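You operate a simulated robot arm through the tools that you are given. There is no shell and no other tool. Be economical: measure what you need, move in short steps, check, and stop when the job is done.

You are at the controls of a simulated two-armed robot. One attempt, no reset.

JOB
Build a vent: black grille, and the bezel named on the press card.
Fine: grille into the housing in the slide, bezel over its neck; shut the slide, hands out of the die, one full stroke, lever up, slide out again.

The check looks at the end state, three seconds after you hand in, the way a careful person would. Anything else that was tipped, shoved, dropped, spilled or broken makes it a failure.

ROBOT AND FRAMES
Two 7-joint arms with two-finger parallel grippers on one trunk, on a base that drives. Base frame: it is fixed to the floor where the robot stands at the start and does not move with it; the origin is under the middle of the robot, x ahead of it, y to its left, z up; the surface under the hand at the start is at about z = 0.88. Units: m, rad, N and s.
The left shoulder is at the start at [0.05, 0.161, 1.198], the right one opposite. With the tool pointing down near the work surface each hand reaches from about 0.22 to 0.68 m from the robot's upright axis, wherever it stands, measured 20 degrees to its own side. Places, roughly: depth knob [0.7, -0.2, 1.2]; grey housing (10x6x5 cm) [0.5, -0.2, 0.9]; hand press [0.6, -0.2, 1]; inside of the grey housing [0.5, -0.2, 0.9]; press slide [0.5, -0.2, 0.9]. Payload 3.43 kg a hand.
The TCP of each hand is the grasp point between the finger pads, 0.03 m short of the fingertips. In the tool frame z runs along the fingers and y along their closing line. The gripper opens to 0.094 m. The fingers are 0.028 m wide and 0.01 m thick; the gripper's body (0.05 by 0.096 m) begins 0.055 m behind the TCP.
Orientation is that of the tool frame in the base frame, as a unit quaternion [x, y, z, w]. With the fingers straight down and closing along the base's y, the tool's x points along the base's -x, its y along +y and its z along -z.

CONTROLS
- The arms move only by the tool apply_moves. It takes "left_commands", "right_commands" or both (then of equal length, played together; a hand with none holds still); each is a list of rows, each an object (a shift or turn left out is 0, a gripper value left out holds the last) with "jaw": the opening, from 0 (shut) to 1 (fully open); "xyz": the shift along the tool's x, y, z in mm, a list of three; "dr": the turn, a rotation vector about the tool's x, y, z in rad, a list of three. In form: [{"jaw": jaw, "xyz": [dx, dy, dz], "dr": [ax, ay, az]}, ...]. A call has 1 to 8 rows; each row shifts and turns the commanded pose from where the row before left it, along the tool's axes as they then stand. Each row takes 0.2 s and may step no farther than 0.05 m and 0.15 rad from the row before; otherwise, or with a gripper value out of range, the whole call is refused. A pose out of reach is approached as far as the arm can. The call stops where the force on the tool passes 90 N (or 10 N more than at its start, if that is more) or the arm is blocked; 0.2 s more then pass. Each finger travels about 0.045 m/s and halts on what it meets, pressing with about 42 N; the grip force reading is that of the motor and also rises with nothing between the fingers. The clock runs only during rows and for 0.2 s after the last one: add rows that do not move to give the fingers time. It gives the time, the measured TCP pose, the force on the tool (base axes), the opening and the grip force at its end, in the units of the frame above (readings bear some noise), with the torque about the TCP (base axes, N m) and any sound that the robot's microphone picked up.
- Cameras (640 x 400 px; columns grow to the right, rows downward): "scene" is now at [0.12, -0.0398, 1.3219]; the picture's right is [-0.45, -0.89, 0.00], its down [-0.50, 0.26, -0.82] and it looks along [0.73, -0.38, -0.57] (base axes); focal length 256 px, centre (320, 200). "left" rides on the left gripper at [0.076, -0.014, -0.102] in its tool frame; the picture's right is [0.18, 0.98, 0.00], its down [-0.75, 0.14, -0.64] and it looks along [-0.63, 0.12, 0.77] (tool axes); focal length 243 px, centre (320, 200). "right" rides on the right gripper at [0.076, 0.014, -0.102] in its tool frame; the picture's right is [-0.18, 0.98, 0.00], its down [-0.75, -0.14, -0.64] and it looks along [-0.63, -0.12, 0.77] (tool axes); focal length 243 px, centre (320, 200). There is no depth. A picture from a camera that has moved, and an enlarged one, comes with that camera's place and axes in the base frame and with its lens.
- snapshot(camera): a new picture of that camera. No time passes.
- move_column(by): slides the trunk up (or, below 0, down) by that many m; the arms and the scene camera ride with it, the base frame stays. It gives what a move gives, with no picture.
- drive_base(legs): drives the robot by 1 to 6 legs, each [ahead, left, turn to the left] in m, m and rad, along the robot's own axes; the way and the turn of a leg run together, so that a leg with both is an arc; at most 1.5 m and 3.142 rad a leg. The arms and the cameras ride along, it lands a little off, and it stops where it bumps. It gives what a move gives.
- pan_tilt(pan, tilt): turns the head with the scene camera to pan (to the left, within 1.396 rad either way) and tilt (down, from -0.506 to 1.204), counted from straight ahead of the robot. It gives what a move gives.
- zoom(camera, box): a new picture of the part [left, top, right, bottom] of that camera's present view, enlarged. No time passes.
- hand_in(): hands the job in; it is judged then, once.

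Work in short steps. Places have to be worked out from the pictures, the camera data and where the tool is seen: move nearer, look again, correct. Check each grasp and each placing, and mend what went wrong. You have 120 turns and 100 pictures in all, those below and enlarged ones among them. Open the grippers and draw the arms clear of the work before you hand the job in, unless the task says otherwise; then end with one line.

The tools are called after "Request:" as name(argument=value, ...) on one line, values as JSON. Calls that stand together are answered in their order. apply_moves: Moves the arms, as the interface text tells. Its arguments: {"type":"object","properties":{"left_commands":{"type":"array"},"right_commands":{"type":"array"}},"required":[]} The other tools are called the same way: move_column (by) slides the trunk up or down; drive_base (legs) drives the base; pan_tilt (pan, tilt) turns the head that bears the scene camera; snapshot (camera) takes a picture; zoom (camera, box) takes an enlarged picture of a part of a camera's view; hand_in () hands the job in.

At the start:

```text
clock: 0.0
left_ee_pos: [0.4466, -0.0768, 1.0003]
left_tool_rot: [0.001, 1.0, 0.0, 0.0]
left_wrist_force: [-0.5, -0.5, 0.1]
left_ft_torque: [0.0, 0.0, 0.0]
left_finger_gap: 0.0939
left_finger_force: 0.0
right_ee_pos: [0.3608, -0.4378, 1.0005]
right_tool_rot: [0.001, 1.0, -0.001, 0.0]
right_wrist_force: [-0.6, 0.0, -0.6]
right_ft_torque: [-0.03, -0.02, 0.0]
right_finger_gap: 0.0936
right_finger_force: 0.1
trunk travel left (down, up): [-0.225, 0.042]
robot x, y, heading: [-0.0008, 0.0021, 0.001]
head pan, tilt: [-0.471, 0.6]
```

scene: 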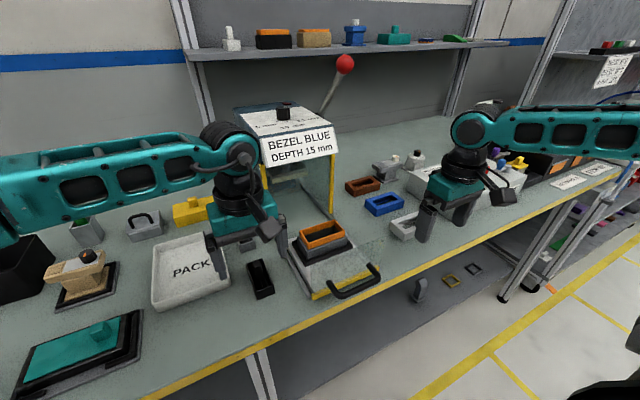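
right: 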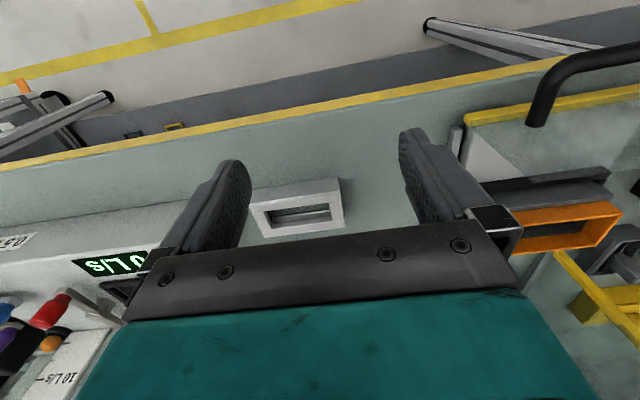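
left: 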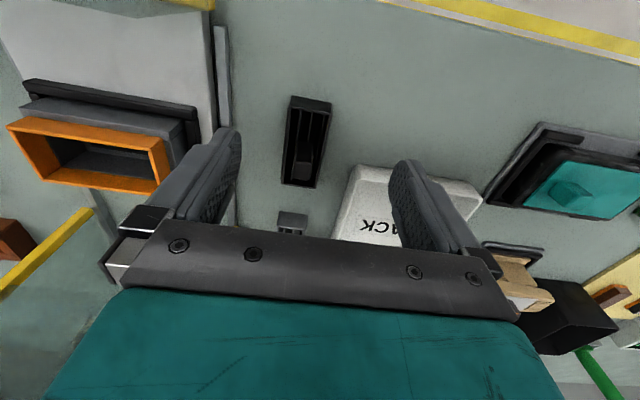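

The card reads "BEZEL BLUE, DEPTH 15 mm"; an orange bezel seems to be already on the housing. I'll take enlarged looks at the press and the parts.

Request:
zoom(camera="scene", box=[220, 80, 380, 180])

Request:
zoom(camera="scene", box=[230, 170, 430, 305])

Request:
zoom(camera="left", box=[0, 60, 360, 285])

```text
4.00 times, centred on (300, 130) of scene
camera zoom: at [0.12, -0.0398, 1.3219], right [-0.45, -0.89, 0.0], down [-0.5, 0.26, -0.82], along [0.73, -0.38, -0.57], focal length 1024 px, centre (400, 480)
```

zoom: 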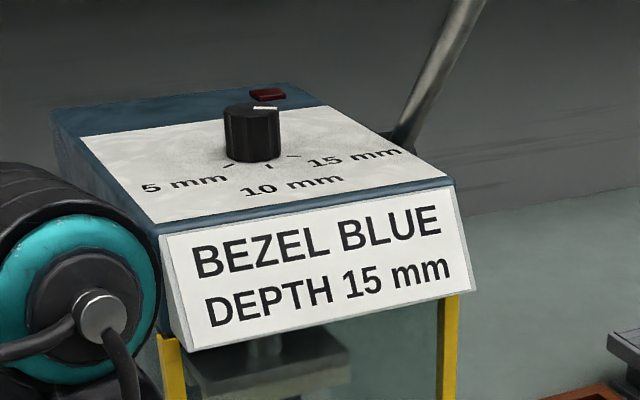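

```text
2.96 times, centred on (330, 238) of scene
camera zoom: at [0.12, -0.0398, 1.3219], right [-0.45, -0.89, 0.0], down [-0.5, 0.26, -0.82], along [0.73, -0.38, -0.57], focal length 758 px, centre (290, 89)
```

zoom: 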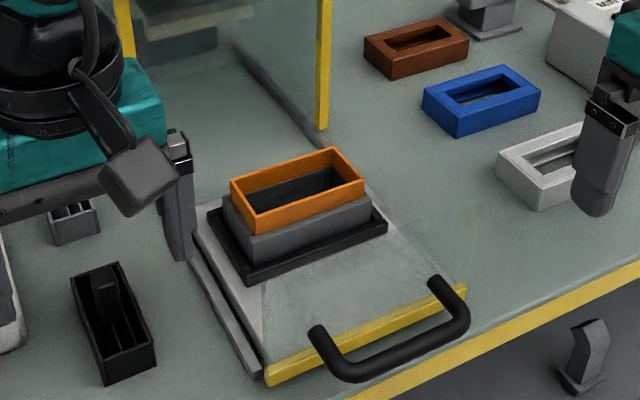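

```text
1.78 times, centred on (180, 172) of left
camera zoom: at [0.3705, -0.0921, 1.1021], right [-0.18, 0.98, 0.0], down [0.75, 0.14, 0.64], along [0.63, 0.12, -0.77], focal length 431 px, centre (569, 249)
```

zoom: 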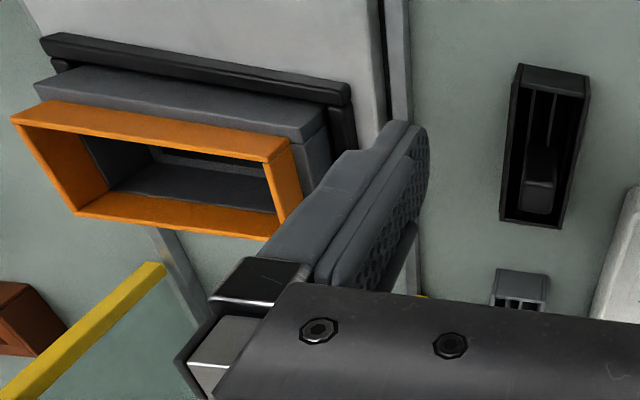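

Reading the knob's pointer and the housing more closely before moving.

Request:
zoom(camera="scene", box=[250, 94, 330, 144])

Request:
zoom(camera="scene", box=[285, 210, 365, 260])

Request:
zoom(camera="scene", box=[200, 0, 520, 200])

```text
8.00 times, centred on (290, 119) of scene
camera zoom: at [0.12, -0.0398, 1.3219], right [-0.45, -0.89, 0.0], down [-0.5, 0.26, -0.82], along [0.73, -0.38, -0.57], focal length 2047 px, centre (560, 848)
```

zoom: 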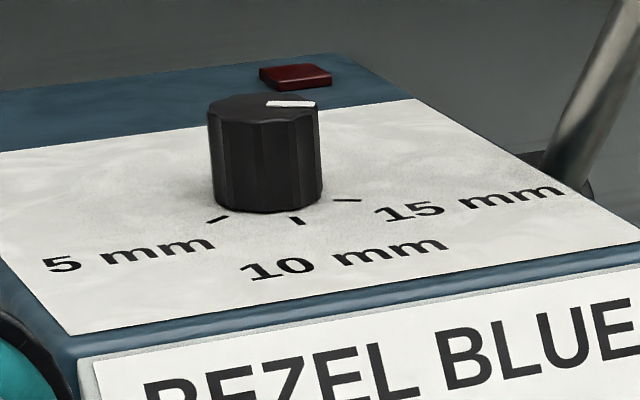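

```text
8.00 times, centred on (325, 235) of scene
camera zoom: at [0.12, -0.0398, 1.3219], right [-0.45, -0.89, 0.0], down [-0.5, 0.26, -0.82], along [0.73, -0.38, -0.57], focal length 2047 px, centre (280, -80)
```

zoom: 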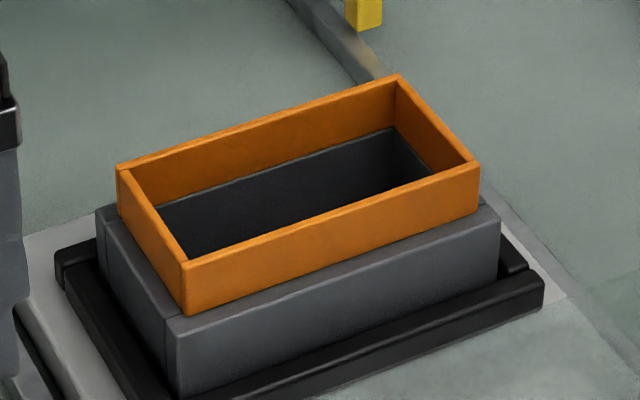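

```text
2.00 times, centred on (360, 100) of scene
camera zoom: at [0.12, -0.0398, 1.3219], right [-0.45, -0.89, 0.0], down [-0.5, 0.26, -0.82], along [0.73, -0.38, -0.57], focal length 512 px, centre (240, 400)
```

zoom: 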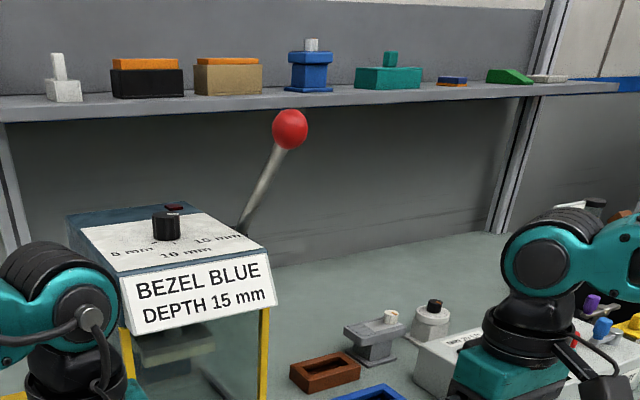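

The orange ring appears to be the housing's own neck; the knob must be checked from closer. First a closer look at the black grille, which I place at about (0.47,-0.087), and at the blue bezel.

Request:
zoom(camera="left", box=[240, 70, 400, 250])

Request:
zoom(camera="scene", box=[225, 235, 305, 305])

Request:
zoom(camera="scene", box=[340, 150, 480, 250])

```text
2.22 times, centred on (320, 160) of left
camera zoom: at [0.3705, -0.0921, 1.1021], right [-0.18, 0.98, 0.0], down [0.75, 0.14, 0.64], along [0.63, 0.12, -0.77], focal length 539 px, centre (320, 289)
```

zoom: 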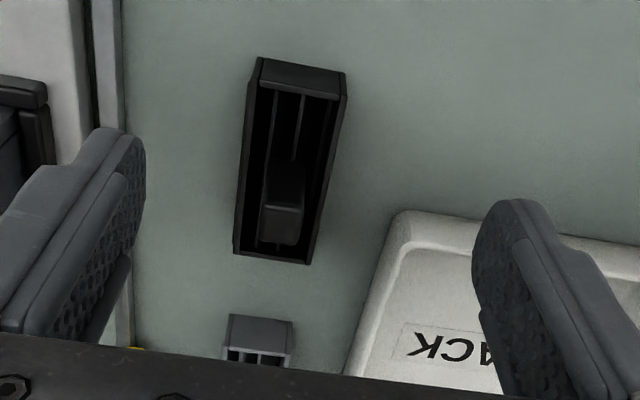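

```text
5.71 times, centred on (265, 270) of scene
camera zoom: at [0.12, -0.0398, 1.3219], right [-0.45, -0.89, 0.0], down [-0.5, 0.26, -0.82], along [0.73, -0.38, -0.57], focal length 1462 px, centre (634, -200)
```

zoom: 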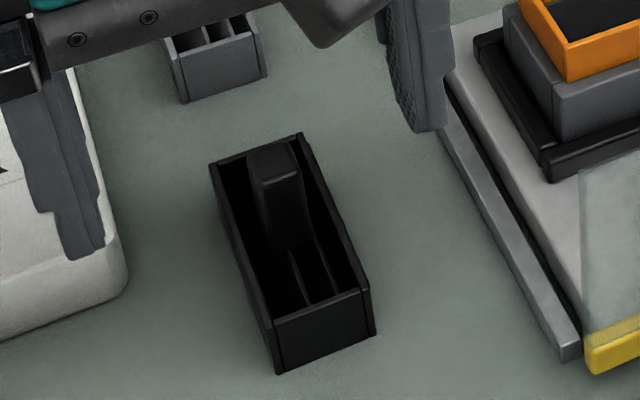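

```text
4.00 times, centred on (410, 200) of scene
camera zoom: at [0.12, -0.0398, 1.3219], right [-0.45, -0.89, 0.0], down [-0.5, 0.26, -0.82], along [0.73, -0.38, -0.57], focal length 1024 px, centre (-40, 200)
```

zoom: 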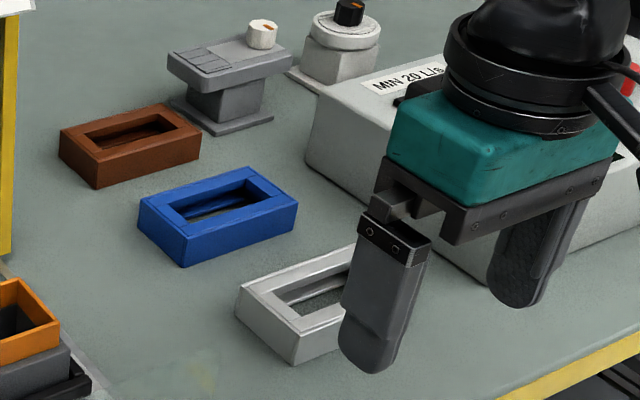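

Working it out: the ticks lie at ±60° about the front and the pointer at ~61° on the 15 mm side, so the knob already reads 15. The grille is at about (0.477,-0.087), long along x, 74x35 mm, with a tab on top to z≈0.937; I'll bring the left hand above it, turned 90° so it closes along the grille's length.

Request:
apply_moves(left_commands=[{"xyz": [-30, -11, 0]}, {"dr": [0, 0, 0.143]}, {"dr": [0, 0, 0.143]}, {"dr": [0, 0, 0.143]}, {"dr": [0, 0, 0.143]}, {"dr": [0, 0, 0.143]}, {"dr": [0, 0, 0.143]}])

Request:
apply_moves(left_commands=[{"dr": [0, 0, 0.143]}, {"dr": [0, 0, 0.143]}, {"dr": [0, 0, 0.143]}, {"dr": [0, 0, 0.143]}, {"dr": [0, 0, 0.141]}, {}])

Request:
snapshot(camera="left")

Request:
snapshot(camera="scene")

```text
clock: 1.6
left_ee_pos: [0.4767, -0.0876, 0.9999]
left_tool_rot: [0.416, 0.909, 0.0, 0.0]
left_wrist_force: [-0.3, 0.0, 0.3]
left_ft_torque: [0.02, 0.0, 0.01]
left_finger_gap: 0.0941
left_finger_force: 0.1
right_ee_pos: [0.3602, -0.4379, 0.9995]
right_tool_rot: [0.0, 1.0, -0.001, 0.0]
right_wrist_force: [0.1, 0.3, -0.3]
right_ft_torque: [-0.01, -0.03, 0.02]
right_finger_gap: 0.0939
right_finger_force: 0.1
trunk travel left (down, up): [-0.225, 0.042]
robot x, y, heading: [0.0013, 0.0025, -0.003]
head pan, tilt: [-0.471, 0.6]
```

```text
clock: 3.0
left_ee_pos: [0.4763, -0.0876, 0.9999]
left_tool_rot: [0.501, 0.866, 0.0, 0.001]
left_wrist_force: [0.7, 1.0, -0.4]
left_ft_torque: [0.01, -0.02, -0.01]
left_finger_gap: 0.0937
left_finger_force: 0.1
left hand out of reach, approached as far as the arm can: row 2, 3, 4, 5
right_ee_pos: [0.3598, -0.4381, 0.9994]
right_tool_rot: [0.0, 1.0, 0.0, 0.0]
right_wrist_force: [-0.5, 0.1, 0.0]
right_ft_torque: [-0.02, 0.04, -0.01]
right_finger_gap: 0.0939
right_finger_force: 0.0
trunk travel left (down, up): [-0.225, 0.042]
robot x, y, heading: [0.0003, -0.0018, 0.005]
head pan, tilt: [-0.471, 0.6]
```

```text
87 pictures are left
camera left: at [0.4266, -0.0299, 1.1019], right [0.76, 0.65, 0.0], down [0.5, -0.58, 0.64], along [0.42, -0.49, -0.77], focal length 243 px, centre (320, 200)
```

left: 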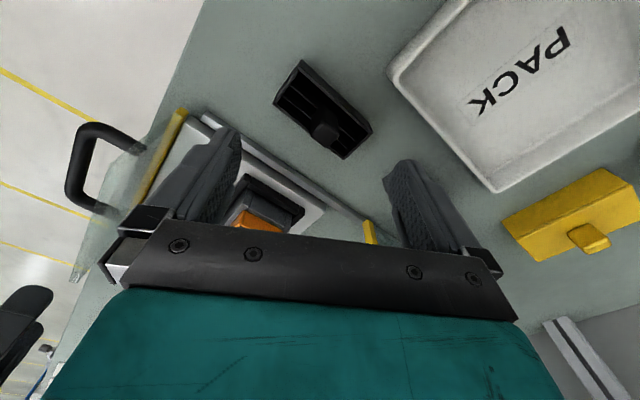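

```text
86 pictures are left
camera scene: at [0.12, -0.0398, 1.3219], right [-0.45, -0.89, 0.0], down [-0.5, 0.26, -0.82], along [0.73, -0.38, -0.57], focal length 256 px, centre (320, 200)
```

scene: 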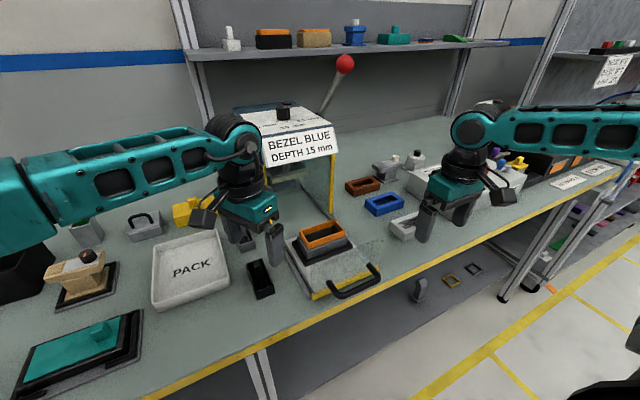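

The wrist stops at 60° that way; I'll turn it the other way to -90°.

Request:
apply_moves(left_commands=[{"dr": [0, 0, -0.15]}, {"dr": [0, 0, -0.15]}, {"dr": [0, 0, -0.15]}, {"dr": [0, 0, -0.15]}, {"dr": [0, 0, -0.15]}, {"dr": [0, 0, -0.15]}, {"dr": [0, 0, -0.15]}, {"dr": [0, 0, -0.15]}])

Request:
apply_moves(left_commands=[{"dr": [0, 0, -0.15]}, {"dr": [0, 0, -0.15]}, {"dr": [0, 0, -0.15]}, {"dr": [0, 0, -0.15]}, {"dr": [0, 0, -0.15]}, {"dr": [0, 0, -0.15]}, {"dr": [0, 0, -0.15]}, {"dr": [0, 0, -0.15]}])

```text
clock: 4.8
left_ee_pos: [0.4769, -0.0894, 1.0007]
left_tool_rot: [-0.077, 0.997, 0.0, 0.001]
left_wrist_force: [0.4, 1.0, 0.1]
left_ft_torque: [0.01, 0.01, 0.01]
left_finger_gap: 0.0939
left_finger_force: 0.0
right_ee_pos: [0.3601, -0.4383, 1.0002]
right_tool_rot: [0.0, 1.0, 0.0, 0.0]
right_wrist_force: [0.2, 0.1, -0.1]
right_ft_torque: [0.01, -0.03, 0.0]
right_finger_gap: 0.094
right_finger_force: 0.1
trunk travel left (down, up): [-0.225, 0.042]
robot x, y, heading: [-0.0018, -0.0032, -0.001]
head pan, tilt: [-0.471, 0.6]
```

```text
clock: 6.6
left_ee_pos: [0.4757, -0.0871, 1.0013]
left_tool_rot: [-0.626, 0.78, 0.0, 0.001]
left_wrist_force: [-0.1, 0.7, 0.0]
left_ft_torque: [0.03, -0.01, 0.02]
left_finger_gap: 0.094
left_finger_force: 0.1
right_ee_pos: [0.3594, -0.4378, 0.9999]
right_tool_rot: [0.0, 1.0, 0.0, 0.0]
right_wrist_force: [0.4, -0.8, -0.5]
right_ft_torque: [-0.01, 0.01, -0.02]
right_finger_gap: 0.0942
right_finger_force: 0.1
trunk travel left (down, up): [-0.225, 0.042]
robot x, y, heading: [-0.0005, -0.0009, 0.002]
head pan, tilt: [-0.471, 0.6]
```

At 77.5°; 12.5° remain.

Request:
apply_moves(left_commands=[{"dr": [0, 0, -0.11]}, {"dr": [0, 0, -0.108]}, {}])

Request:
snapshot(camera="left")

Request:
zoom(camera="scene", box=[180, 190, 340, 310])

```text
clock: 7.4
left_ee_pos: [0.4773, -0.087, 0.9989]
left_tool_rot: [0.707, -0.707, 0.001, 0.001]
left_wrist_force: [0.6, 0.0, -0.7]
left_ft_torque: [0.02, -0.03, 0.0]
left_finger_gap: 0.094
left_finger_force: 0.1
right_ee_pos: [0.3591, -0.439, 1.0003]
right_tool_rot: [0.0, 1.0, 0.0, -0.001]
right_wrist_force: [0.4, 0.0, -0.2]
right_ft_torque: [-0.02, -0.03, 0.02]
right_finger_gap: 0.0942
right_finger_force: 0.1
trunk travel left (down, up): [-0.225, 0.042]
robot x, y, heading: [0.0019, 0.0013, -0.003]
head pan, tilt: [-0.471, 0.6]
```

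```text
85 pictures are left
camera left: at [0.4908, -0.1654, 1.1024], right [-0.98, -0.18, 0.0], down [-0.14, 0.75, 0.64], along [-0.12, 0.63, -0.77], focal length 243 px, centre (320, 200)
```

left: 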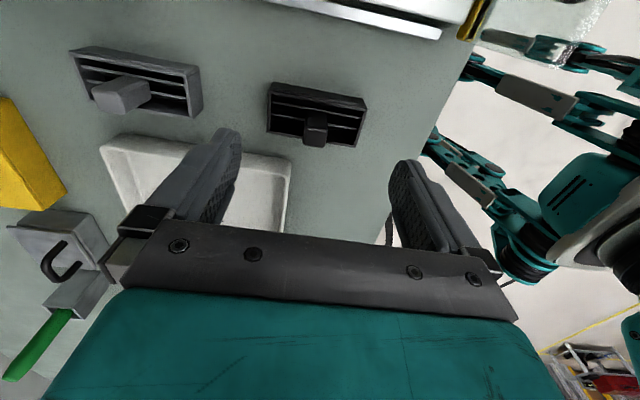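

```text
3.33 times, centred on (260, 250) of scene
camera zoom: at [0.12, -0.0398, 1.3219], right [-0.45, -0.89, 0.0], down [-0.5, 0.26, -0.82], along [0.73, -0.38, -0.57], focal length 853 px, centre (520, 33)
```

zoom: 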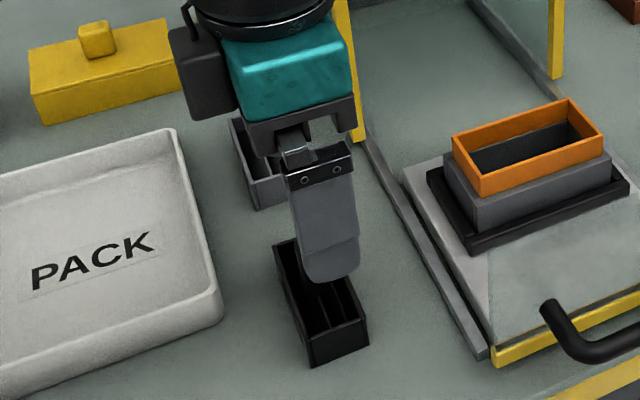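

Triangulating the tab from this side with a zoom.

Request:
zoom(camera="left", box=[250, 65, 390, 165])

```text
4.00 times, centred on (320, 115) of left
camera zoom: at [0.4908, -0.1654, 1.1024], right [-0.98, -0.18, 0.0], down [-0.14, 0.75, 0.64], along [-0.12, 0.63, -0.77], focal length 970 px, centre (320, 540)
```

zoom: 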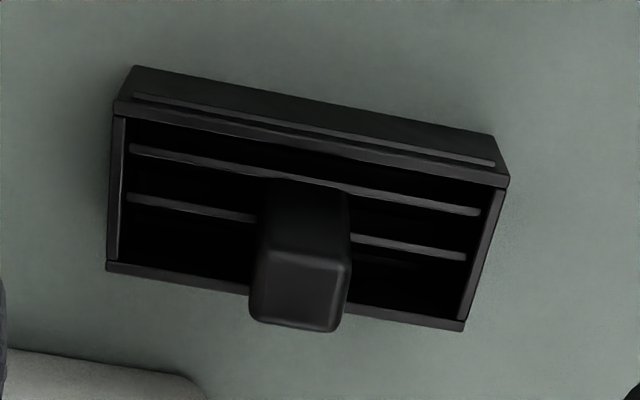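

The grille centre from this view is (0.4796,-0.0874), aligned with the axes. Descend to TCP z=0.942 (tips above the box rim) and close on the tab.

Request:
apply_moves(left_commands=[{"xyz": [0, -2, 29]}, {"xyz": [0, 0, 28]}, {}])

Request:
apply_moves(left_commands=[{"jaw": 0}, {}, {}, {}, {}, {}, {}])

Request:
snapshot(camera="left")

Request:
zoom(camera="scene", box=[200, 200, 340, 310])

```text
clock: 8.2
left_ee_pos: [0.4777, -0.0899, 0.9432]
left_tool_rot: [-0.707, 0.708, 0.0, 0.001]
left_wrist_force: [0.5, 0.3, 0.4]
left_ft_torque: [0.0, 0.01, -0.02]
left_finger_gap: 0.0939
left_finger_force: 0.0
right_ee_pos: [0.3594, -0.4386, 0.9996]
right_tool_rot: [0.0, 1.0, 0.001, 0.0]
right_wrist_force: [-0.5, -0.6, 0.2]
right_ft_torque: [-0.03, 0.03, 0.01]
right_finger_gap: 0.0939
right_finger_force: 0.0
trunk travel left (down, up): [-0.225, 0.042]
robot x, y, heading: [-0.0003, -0.0046, 0.002]
head pan, tilt: [-0.471, 0.6]
```

```text
clock: 9.8
left_ee_pos: [0.4771, -0.0902, 0.9447]
left_tool_rot: [-0.706, 0.708, 0.0, 0.0]
left_wrist_force: [-0.1, -0.6, 0.4]
left_ft_torque: [-0.02, -0.01, 0.03]
left_finger_gap: 0.0167
left_finger_force: 42.1
right_ee_pos: [0.36, -0.4378, 1.0004]
right_tool_rot: [0.0, 1.0, 0.0, 0.0]
right_wrist_force: [0.5, -0.2, 0.6]
right_ft_torque: [0.01, 0.01, 0.04]
right_finger_gap: 0.0939
right_finger_force: 0.0
trunk travel left (down, up): [-0.225, 0.042]
robot x, y, heading: [0.0021, -0.0017, -0.004]
head pan, tilt: [-0.471, 0.6]
```

```text
82 pictures are left
camera left: at [0.4913, -0.1668, 1.0458], right [-0.98, -0.18, 0.0], down [-0.14, 0.75, 0.64], along [-0.12, 0.63, -0.77], focal length 243 px, centre (320, 200)
```

left: 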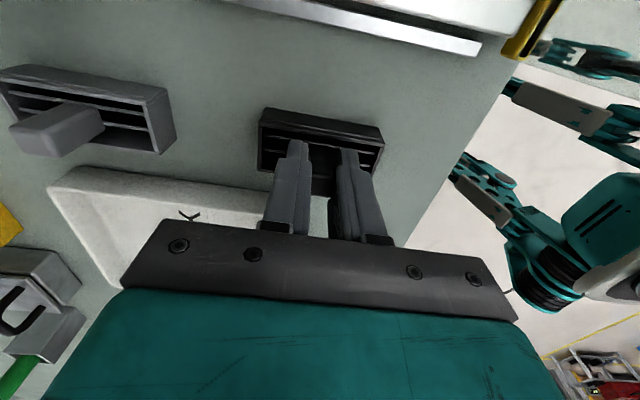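

```text
3.64 times, centred on (270, 255) of scene
camera zoom: at [0.12, -0.0398, 1.3219], right [-0.45, -0.89, 0.0], down [-0.5, 0.26, -0.82], along [0.73, -0.38, -0.57], focal length 930 px, centre (502, 0)
```

zoom: 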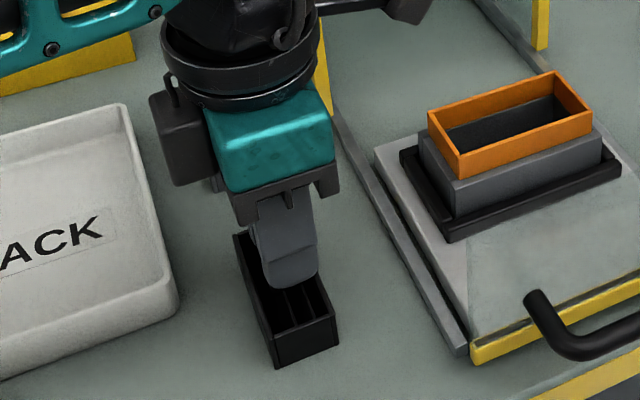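

Gripped at 16.7 mm. Lift 100 mm, then turn back 90°.

Request:
apply_moves(left_commands=[{"xyz": [0, 0, -20]}, {"xyz": [0, 0, -40]}, {"xyz": [0, 0, -40]}, {"dr": [0, 0, 0.143]}, {"dr": [0, 0, 0.143]}, {"dr": [0, 0, 0.143]}, {"dr": [0, 0, 0.143]}, {"dr": [0, 0, 0.143]}])

Request:
apply_moves(left_commands=[{"dr": [0, 0, 0.143]}, {"dr": [0, 0, 0.143]}, {"dr": [0, 0, 0.143]}, {"dr": [0, 0, 0.143]}, {"dr": [0, 0, 0.143]}, {"dr": [0, 0, 0.141]}, {}])

Request:
snapshot(camera="left")

Request:
snapshot(camera="scene")

```text
clock: 11.6
left_ee_pos: [0.479, -0.0886, 1.0426]
left_tool_rot: [-0.413, 0.911, 0.001, 0.0]
left_wrist_force: [-0.5, -1.2, 0.3]
left_ft_torque: [-0.01, -0.02, -0.02]
left_finger_gap: 0.0166
left_finger_force: 42.0
right_ee_pos: [0.3598, -0.4383, 0.9994]
right_tool_rot: [0.0, 1.0, 0.0, 0.001]
right_wrist_force: [-0.2, -0.2, 0.0]
right_ft_torque: [0.02, 0.04, -0.02]
right_finger_gap: 0.0939
right_finger_force: 0.1
trunk travel left (down, up): [-0.225, 0.042]
robot x, y, heading: [0.0005, -0.0023, 0.0]
head pan, tilt: [-0.471, 0.6]
```

```text
clock: 13.2
left_ee_pos: [0.4786, -0.0885, 1.0433]
left_tool_rot: [0.002, 1.0, -0.001, 0.0]
left_wrist_force: [-0.3, -0.1, 0.4]
left_ft_torque: [-0.01, -0.01, 0.0]
left_finger_gap: 0.0164
left_finger_force: 41.8
right_ee_pos: [0.3598, -0.4383, 0.9989]
right_tool_rot: [-0.001, 1.0, 0.0, -0.001]
right_wrist_force: [0.6, -0.2, 0.2]
right_ft_torque: [-0.03, 0.05, 0.02]
right_finger_gap: 0.0942
right_finger_force: 0.0
trunk travel left (down, up): [-0.225, 0.042]
robot x, y, heading: [0.0028, -0.0021, -0.0]
head pan, tilt: [-0.471, 0.6]
```

```text
80 pictures are left
camera left: at [0.402, -0.1025, 1.1455], right [-0.18, 0.98, 0.0], down [0.75, 0.14, 0.64], along [0.63, 0.12, -0.77], focal length 243 px, centre (320, 200)
```

left: 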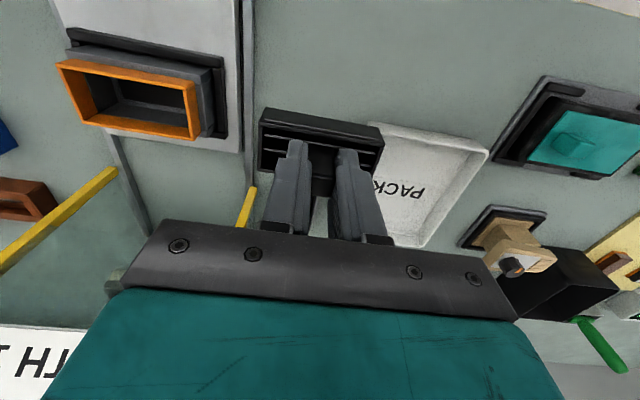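

```text
79 pictures are left
camera scene: at [0.12, -0.0398, 1.3219], right [-0.45, -0.89, 0.0], down [-0.5, 0.26, -0.82], along [0.73, -0.38, -0.57], focal length 256 px, centre (320, 200)
```

scene: 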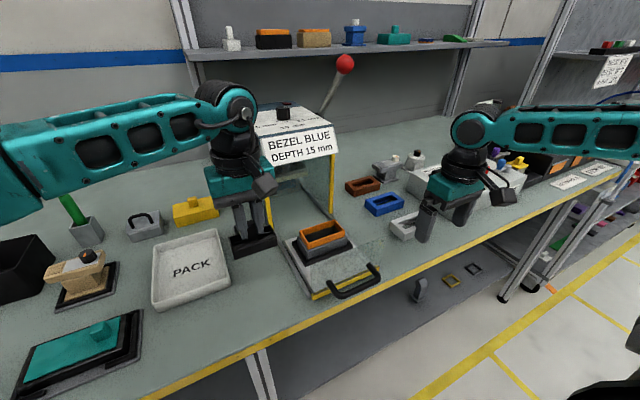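

Grille held squarely. Zooming on the housing from the left camera to triangulate the neck against the scene view.

Request:
zoom(camera="left", box=[40, 20, 260, 157])

Request:
zoom(camera="left", box=[245, 95, 405, 195])

```text
2.91 times, centred on (150, 88) of left
camera zoom: at [0.402, -0.1025, 1.1455], right [-0.18, 0.98, 0.0], down [0.75, 0.14, 0.64], along [0.63, 0.12, -0.77], focal length 706 px, centre (814, 524)
```

zoom: 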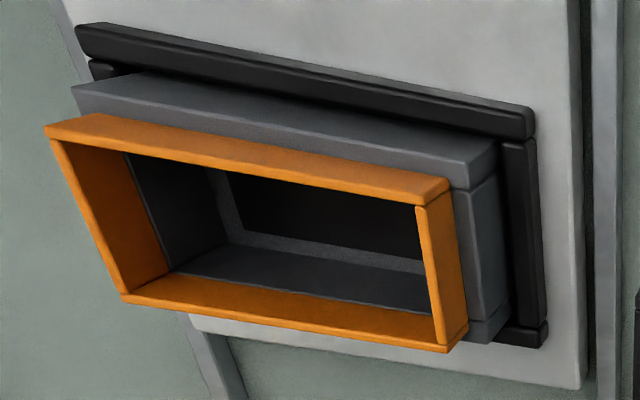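

```text
4.00 times, centred on (325, 145) of left
camera zoom: at [0.402, -0.1025, 1.1455], right [-0.18, 0.98, 0.0], down [0.75, 0.14, 0.64], along [0.63, 0.12, -0.77], focal length 970 px, centre (300, 420)
```

zoom: 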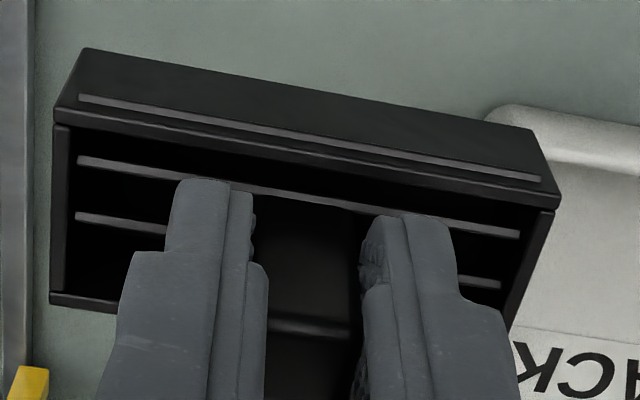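

Triangulated: neck rim centre ≈ (0.496,-0.240), z≈0.945, about 88x42 mm outside. Carry the grille over it, staying high.

Request:
apply_moves(left_commands=[{"xyz": [-4, -38, 0]}, {"xyz": [-4, -38, 0]}, {"xyz": [-4, -38, 0]}, {"xyz": [-3, -37, 0]}, {}])

Request:
snapshot(camera="left")

Request:
zoom(camera="scene", box=[270, 170, 380, 270])

```text
clock: 14.4
left_ee_pos: [0.4862, -0.1544, 1.0448]
left_tool_rot: [0.001, 1.0, 0.001, 0.001]
left_wrist_force: [-0.2, -0.1, 0.1]
left_ft_torque: [0.01, -0.02, -0.01]
left_finger_gap: 0.0168
left_finger_force: 41.9
left hand out of reach, approached as far as the arm can: row 2, 3, 4
right_ee_pos: [0.3609, -0.4388, 0.9999]
right_tool_rot: [0.0, 1.0, 0.0, 0.0]
right_wrist_force: [-0.2, -0.5, -0.3]
right_ft_torque: [0.01, 0.01, -0.04]
right_finger_gap: 0.0939
right_finger_force: 0.1
trunk travel left (down, up): [-0.225, 0.042]
robot x, y, heading: [-0.0013, 0.0026, -0.003]
head pan, tilt: [-0.471, 0.6]
```

```text
76 pictures are left
camera left: at [0.4094, -0.168, 1.1465], right [-0.18, 0.98, 0.0], down [0.75, 0.14, 0.64], along [0.63, 0.12, -0.77], focal length 243 px, centre (320, 200)
```

left: 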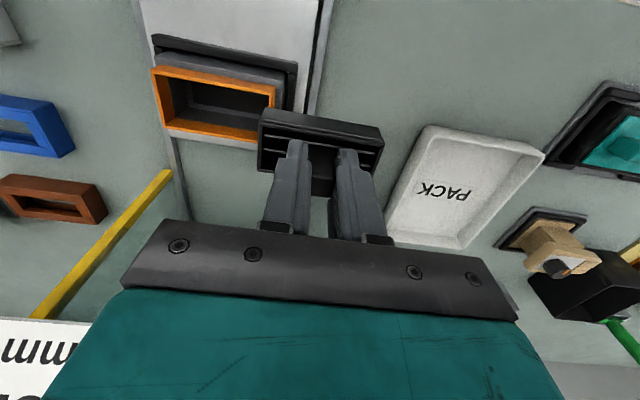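

```text
4.00 times, centred on (325, 220) of scene
camera zoom: at [0.12, -0.0398, 1.3219], right [-0.45, -0.89, 0.0], down [-0.5, 0.26, -0.82], along [0.73, -0.38, -0.57], focal length 1024 px, centre (300, 120)
```

zoom: 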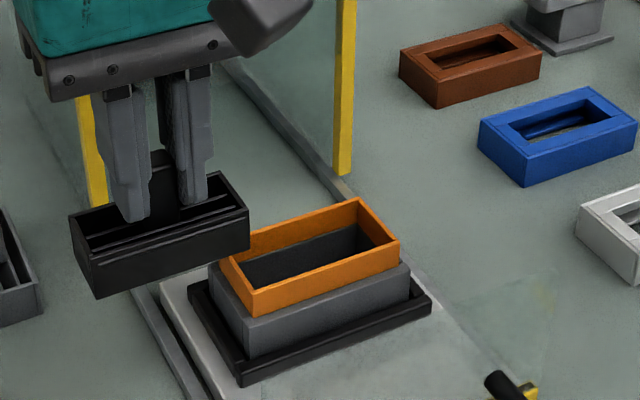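

The left arm runs out of reach to the right, so I'll drive the base 0.15 m right. First raise the right hand clear.

Request:
apply_moves(right_commands=[{"xyz": [0, 0, -40]}, {"xyz": [0, 0, -40]}, {"xyz": [0, 0, -40]}, {}])

Request:
drive_base(legs=[[0, -0.15, 0]])

Request:
snapshot(camera="scene")

Request:
snapshot(camera="left")

```text
clock: 15.4
left_ee_pos: [0.4855, -0.1529, 1.0439]
left_tool_rot: [0.001, 1.0, 0.001, -0.001]
left_wrist_force: [-0.7, 0.0, -1.5]
left_ft_torque: [-0.04, -0.01, 0.02]
left_finger_gap: 0.0169
left_finger_force: 42.1
right_ee_pos: [0.3579, -0.4403, 1.1186]
right_tool_rot: [0.0, 1.0, 0.0, 0.0]
right_wrist_force: [-0.1, -0.7, -0.7]
right_ft_torque: [-0.01, -0.02, -0.02]
right_finger_gap: 0.0939
right_finger_force: 0.1
trunk travel left (down, up): [-0.225, 0.042]
robot x, y, heading: [0.0026, 0.0006, -0.003]
head pan, tilt: [-0.471, 0.6]
```

```text
clock: 17.4
left_ee_pos: [0.4864, -0.3029, 1.0439]
left_tool_rot: [0.001, 1.0, 0.0, -0.001]
left_wrist_force: [-1.0, 0.1, -0.2]
left_ft_torque: [0.0, 0.0, 0.01]
left_finger_gap: 0.0167
left_finger_force: 41.8
right_ee_pos: [0.3575, -0.5918, 1.1195]
right_tool_rot: [0.0, 1.0, 0.0, -0.001]
right_wrist_force: [-0.3, 0.7, -0.7]
right_ft_torque: [0.0, 0.0, 0.0]
right_finger_gap: 0.0941
right_finger_force: 0.1
trunk travel left (down, up): [-0.225, 0.042]
robot x, y, heading: [-0.0004, -0.1487, 0.001]
head pan, tilt: [-0.471, 0.6]
```

```text
74 pictures are left
camera scene: at [0.1201, -0.1909, 1.3218], right [-0.45, -0.89, 0.0], down [-0.5, 0.26, -0.82], along [0.73, -0.37, -0.57], focal length 256 px, centre (320, 200)
```

scene: 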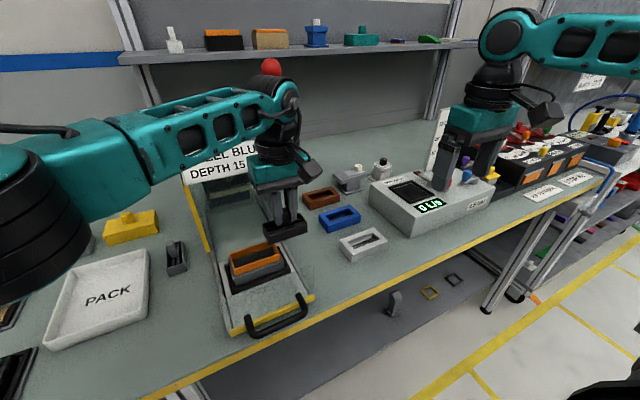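

```text
73 pictures are left
camera left: at [0.4095, -0.3189, 1.1465], right [-0.18, 0.98, 0.0], down [0.75, 0.14, 0.64], along [0.63, 0.12, -0.77], focal length 243 px, centre (320, 200)
```

left: 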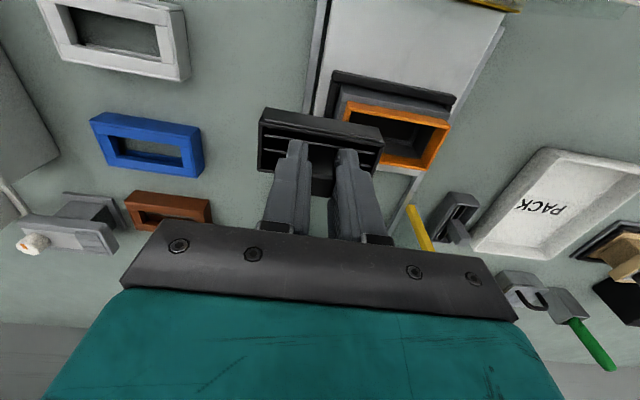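

Base moved fine. Now bring the grille over the neck: +63 mm y, +8 mm x.

Request:
apply_moves(left_commands=[{"xyz": [-4, 32, 0]}, {"xyz": [-4, 31, 0]}, {}])

Request:
zoom(camera="left", box=[220, 50, 420, 175])

Request:
zoom(camera="scene", box=[200, 190, 320, 300])

```text
clock: 18.2
left_ee_pos: [0.4939, -0.2416, 1.0441]
left_tool_rot: [0.001, 1.0, 0.0, 0.0]
left_wrist_force: [0.1, 0.5, -0.8]
left_ft_torque: [-0.01, -0.01, 0.0]
left_finger_gap: 0.0166
left_finger_force: 42.1
right_ee_pos: [0.3585, -0.5927, 1.1193]
right_tool_rot: [-0.001, 1.0, 0.0, 0.001]
right_wrist_force: [0.1, 0.5, -0.6]
right_ft_torque: [0.04, 0.03, -0.04]
right_finger_gap: 0.0939
right_finger_force: 0.1
trunk travel left (down, up): [-0.225, 0.042]
robot x, y, heading: [-0.0, -0.1532, 0.002]
head pan, tilt: [-0.471, 0.6]
```

```text
3.20 times, centred on (320, 112) of left
camera zoom: at [0.4171, -0.2562, 1.1468], right [-0.18, 0.98, 0.0], down [0.75, 0.14, 0.64], along [0.63, 0.12, -0.77], focal length 776 px, centre (320, 480)
```

zoom: 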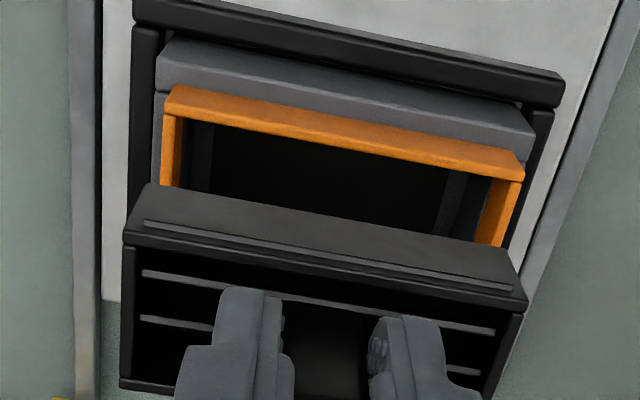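

```text
3.64 times, centred on (260, 245) of scene
camera zoom: at [0.1201, -0.1909, 1.3218], right [-0.45, -0.89, 0.0], down [-0.5, 0.26, -0.82], along [0.73, -0.37, -0.57], focal length 930 px, centre (538, 36)
```

zoom: 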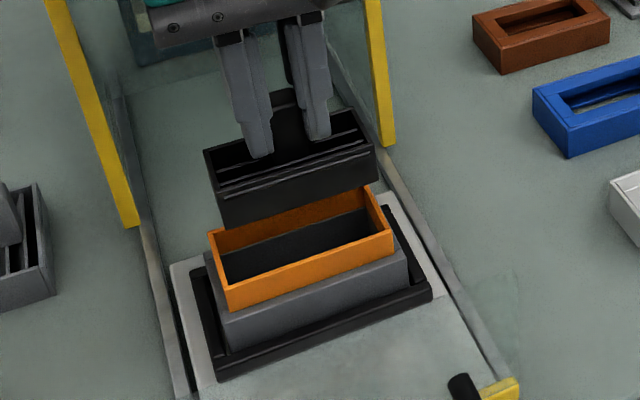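

Grille centre ≈(0.496,-0.241), neck ≈(0.4955,-0.238): shift +3 mm in y and lower 22 mm to compare closely.

Request:
apply_moves(left_commands=[{"xyz": [0, 3, 0]}, {"xyz": [0, 0, 22]}, {}])

Request:
zoom(camera="left", box=[220, 60, 420, 185])

Request:
zoom(camera="scene", box=[215, 215, 305, 290])

```text
clock: 19.0
left_ee_pos: [0.4932, -0.2382, 1.0237]
left_tool_rot: [0.0, 1.0, 0.0, 0.001]
left_wrist_force: [0.9, 0.6, -0.6]
left_ft_torque: [-0.01, 0.0, -0.01]
left_finger_gap: 0.0167
left_finger_force: 42.6
right_ee_pos: [0.3589, -0.5916, 1.1195]
right_tool_rot: [0.0, 1.0, 0.0, 0.0]
right_wrist_force: [-0.2, 0.4, 0.5]
right_ft_torque: [0.0, 0.02, 0.0]
right_finger_gap: 0.094
right_finger_force: 0.0
trunk travel left (down, up): [-0.225, 0.042]
robot x, y, heading: [0.0018, -0.1501, -0.0]
head pan, tilt: [-0.471, 0.6]
```

```text
3.20 times, centred on (320, 122) of left
camera zoom: at [0.417, -0.253, 1.1256], right [-0.18, 0.98, 0.0], down [0.75, 0.14, 0.64], along [0.63, 0.12, -0.77], focal length 776 px, centre (320, 448)
```

zoom: 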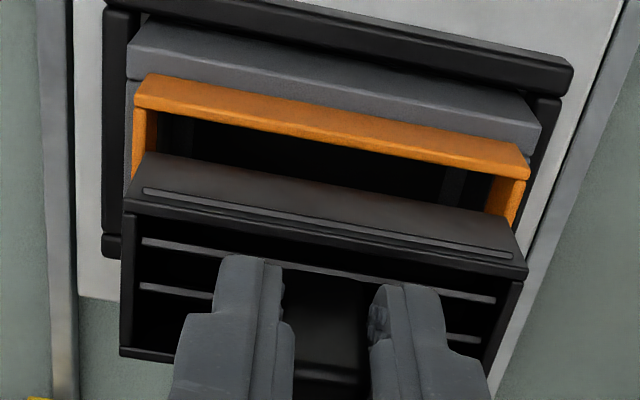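

```text
5.33 times, centred on (260, 252) of scene
camera zoom: at [0.12, -0.1906, 1.3219], right [-0.45, -0.89, 0.0], down [-0.5, 0.26, -0.82], along [0.73, -0.37, -0.57], focal length 1365 px, centre (640, -80)
```

zoom: 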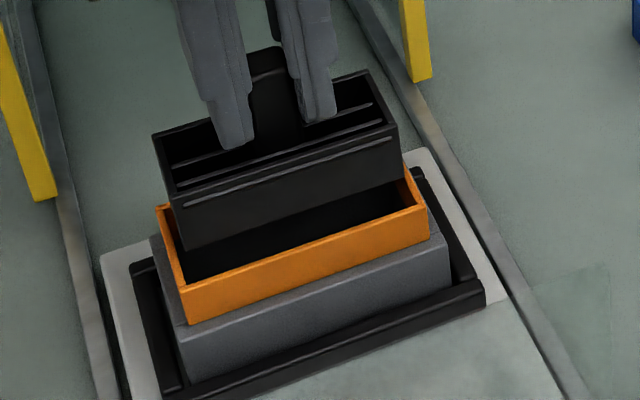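

Both axes now agree within about 0.5 mm. Lower gently to the rim and watch the force.

Request:
apply_moves(left_commands=[{"xyz": [0, 0, 8]}, {"xyz": [0, 0, 5]}, {"xyz": [0, 0, 4]}, {}])

Request:
zoom(camera="left", box=[220, 60, 420, 185])

Request:
zoom(camera="scene", box=[215, 215, 305, 290])

```text
clock: 20.0
left_ee_pos: [0.4925, -0.2395, 1.0113]
left_tool_rot: [0.001, 1.0, -0.003, 0.005]
left_wrist_force: [-0.1, -0.7, 40.5]
left_ft_torque: [0.25, -0.92, 0.01]
left_finger_gap: 0.0168
left_finger_force: 42.3
right_ee_pos: [0.3555, -0.5921, 1.1208]
right_tool_rot: [0.0, 1.0, -0.001, 0.002]
right_wrist_force: [0.1, -0.6, -0.1]
right_ft_torque: [0.04, 0.0, 0.0]
right_finger_gap: 0.0939
right_finger_force: 0.0
trunk travel left (down, up): [-0.225, 0.042]
robot x, y, heading: [0.0019, -0.1479, 0.002]
head pan, tilt: [-0.471, 0.6]
```

```text
3.20 times, centred on (320, 122) of left
camera zoom: at [0.4152, -0.2522, 1.1133], right [-0.18, 0.98, -0.01], down [0.75, 0.14, 0.65], along [0.64, 0.11, -0.76], focal length 776 px, centre (320, 448)
```

zoom: 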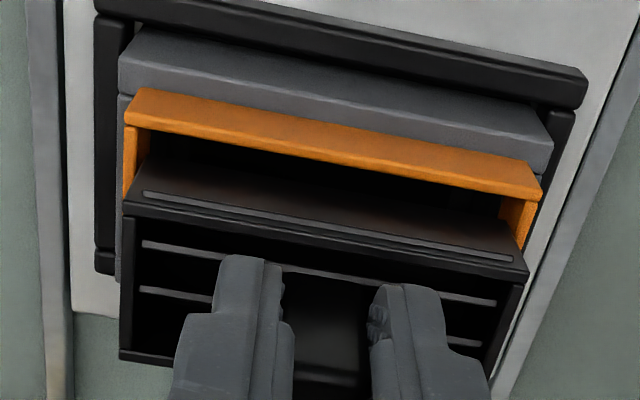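

```text
5.33 times, centred on (260, 252) of scene
camera zoom: at [0.1165, -0.1901, 1.3227], right [-0.45, -0.89, 0.0], down [-0.5, 0.26, -0.83], along [0.74, -0.38, -0.56], focal length 1365 px, centre (640, -80)
```

zoom: 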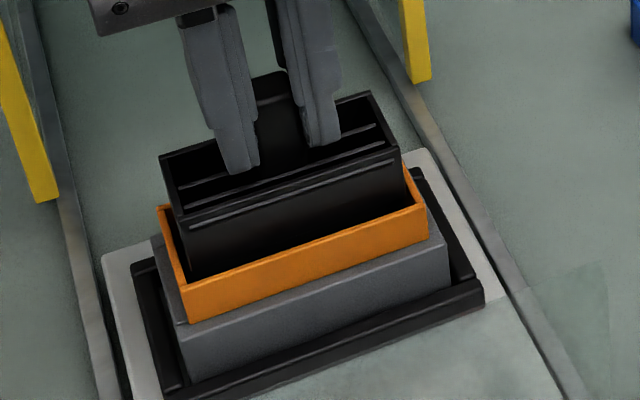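

Contact at 40 N with the torque showing the far (+x) wall is what it hits. Back up 5 mm, shift 2.5 mm toward me, and try again.

Request:
apply_moves(left_commands=[{"xyz": [0, 0, -9]}, {"xyz": [2.5, 0, 0]}, {}, {"xyz": [0, 0, 5]}, {}])

Request:
zoom(camera="left", box=[220, 60, 420, 185])

```text
clock: 21.2
left_ee_pos: [0.4908, -0.237, 1.0081]
left_tool_rot: [0.001, 1.0, 0.0, 0.0]
left_wrist_force: [-0.1, -0.2, -0.6]
left_ft_torque: [-0.01, -0.06, -0.03]
left_finger_gap: 0.0169
left_finger_force: 42.3
right_ee_pos: [0.3578, -0.592, 1.1183]
right_tool_rot: [0.0, 1.0, 0.0, 0.0]
right_wrist_force: [0.4, -0.3, -0.4]
right_ft_torque: [-0.02, 0.04, -0.05]
right_finger_gap: 0.0941
right_finger_force: 0.1
trunk travel left (down, up): [-0.225, 0.042]
robot x, y, heading: [-0.002, -0.1525, 0.003]
head pan, tilt: [-0.471, 0.6]
```

```text
3.20 times, centred on (320, 122) of left
camera zoom: at [0.415, -0.2524, 1.1109], right [-0.18, 0.98, 0.0], down [0.75, 0.14, 0.64], along [0.63, 0.12, -0.77], focal length 776 px, centre (320, 448)
```

zoom: 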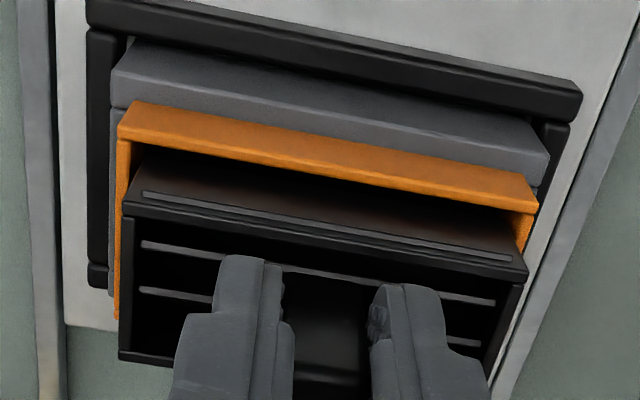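

No force and now past the earlier contact height: it's entering. Continue down.

Request:
apply_moves(left_commands=[{"xyz": [0, 0, 4]}, {"xyz": [0, 0, 4]}, {"xyz": [0, 0, 4]}, {}])

Request:
zoom(camera="left", box=[220, 60, 420, 185])

```text
clock: 22.2
left_ee_pos: [0.4902, -0.2385, 0.9967]
left_tool_rot: [0.0, 1.0, -0.001, 0.001]
left_wrist_force: [0.7, -0.3, -1.0]
left_ft_torque: [0.02, -0.02, 0.0]
left_finger_gap: 0.0169
left_finger_force: 41.3
right_ee_pos: [0.3577, -0.5911, 1.1197]
right_tool_rot: [0.0, 1.0, 0.001, 0.0]
right_wrist_force: [-0.1, -0.1, 0.2]
right_ft_torque: [0.01, -0.02, -0.04]
right_finger_gap: 0.0941
right_finger_force: 0.0
trunk travel left (down, up): [-0.225, 0.042]
robot x, y, heading: [0.001, -0.1511, -0.003]
head pan, tilt: [-0.471, 0.6]
```

```text
3.20 times, centred on (320, 122) of left
camera zoom: at [0.4147, -0.2526, 1.0992], right [-0.18, 0.98, 0.0], down [0.75, 0.14, 0.64], along [0.63, 0.12, -0.77], focal length 776 px, centre (320, 448)
```

zoom: 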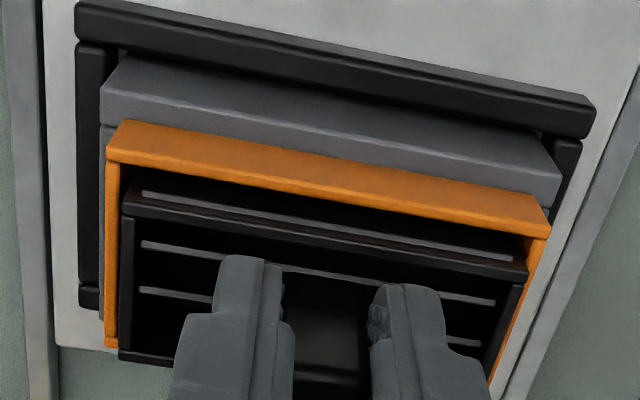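

Well inside. Continue 18 mm in small steps.

Request:
apply_moves(left_commands=[{"xyz": [0, 0, 4]}, {"xyz": [0, 0, 4]}, {"xyz": [0, 0, 4]}, {"xyz": [0, 0, 3]}, {"xyz": [0, 0, 3]}, {}])

Request:
zoom(camera="left", box=[220, 60, 420, 185])

Request:
zoom(camera="scene", box=[215, 215, 305, 290])

```text
clock: 23.6
left_ee_pos: [0.4914, -0.2376, 0.979]
left_tool_rot: [0.001, 1.0, 0.0, 0.0]
left_wrist_force: [0.4, -0.3, -0.8]
left_ft_torque: [0.01, 0.01, 0.02]
left_finger_gap: 0.0168
left_finger_force: 41.7
right_ee_pos: [0.3585, -0.5923, 1.1175]
right_tool_rot: [0.001, 1.0, 0.0, 0.0]
right_wrist_force: [0.0, -0.5, 0.6]
right_ft_torque: [-0.03, -0.01, 0.02]
right_finger_gap: 0.0939
right_finger_force: 0.0
trunk travel left (down, up): [-0.225, 0.042]
robot x, y, heading: [0.0013, -0.1503, 0.003]
head pan, tilt: [-0.471, 0.6]
```

```text
3.20 times, centred on (320, 122) of left
camera zoom: at [0.4152, -0.2518, 1.0817], right [-0.18, 0.98, 0.0], down [0.75, 0.14, 0.64], along [0.63, 0.12, -0.77], focal length 776 px, centre (320, 448)
```

zoom: 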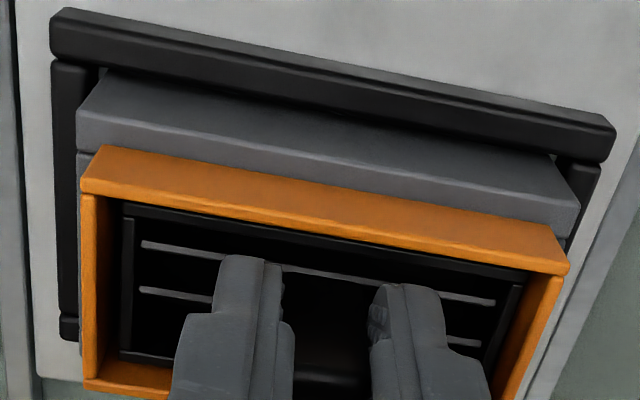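

```text
5.33 times, centred on (260, 252) of scene
camera zoom: at [0.1201, -0.1906, 1.3219], right [-0.45, -0.89, 0.0], down [-0.5, 0.26, -0.82], along [0.73, -0.37, -0.57], focal length 1365 px, centre (640, -80)
```

zoom: 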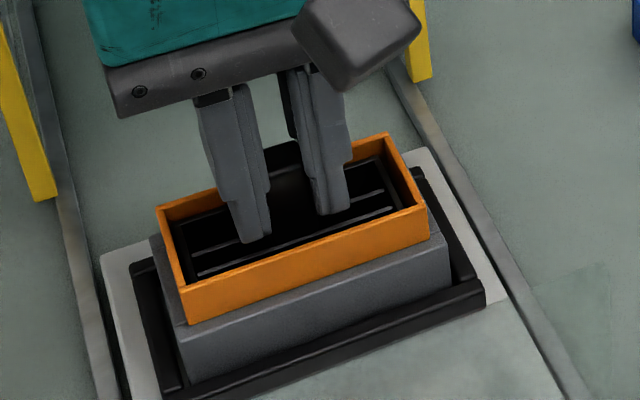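

Still free; continue down until it seats.

Request:
apply_moves(left_commands=[{"xyz": [0, 0, 3]}, {"xyz": [0, 0, 3]}, {"xyz": [0, 0, 3]}, {}])

Request:
apply_moves(left_commands=[{"xyz": [0, 0, 2]}, {"xyz": [0, 0, 2]}, {}])

```text
clock: 24.6
left_ee_pos: [0.4921, -0.2372, 0.9709]
left_tool_rot: [0.001, 1.0, 0.0, -0.001]
left_wrist_force: [-0.1, 0.6, -1.2]
left_ft_torque: [-0.01, 0.0, -0.04]
left_finger_gap: 0.0169
left_finger_force: 42.1
right_ee_pos: [0.3578, -0.5928, 1.1189]
right_tool_rot: [0.0, 1.0, 0.0, -0.001]
right_wrist_force: [0.1, 0.5, -0.4]
right_ft_torque: [-0.03, -0.01, -0.02]
right_finger_gap: 0.0943
right_finger_force: 0.0
trunk travel left (down, up): [-0.225, 0.042]
robot x, y, heading: [0.0006, -0.1533, 0.0]
head pan, tilt: [-0.471, 0.6]
```

```text
clock: 25.4
left_ee_pos: [0.491, -0.2377, 0.9673]
left_tool_rot: [0.001, 1.0, 0.001, 0.0]
left_wrist_force: [-0.8, -0.3, 4.3]
left_ft_torque: [0.04, 0.04, 0.01]
left_finger_gap: 0.0172
left_finger_force: 41.7
right_ee_pos: [0.3589, -0.5922, 1.1191]
right_tool_rot: [0.0, 1.0, 0.0, 0.0]
right_wrist_force: [-0.7, 0.4, 0.2]
right_ft_torque: [-0.02, -0.01, -0.01]
right_finger_gap: 0.094
right_finger_force: 0.0
trunk travel left (down, up): [-0.225, 0.042]
robot x, y, heading: [0.0013, -0.149, -0.001]
head pan, tilt: [-0.471, 0.6]
```

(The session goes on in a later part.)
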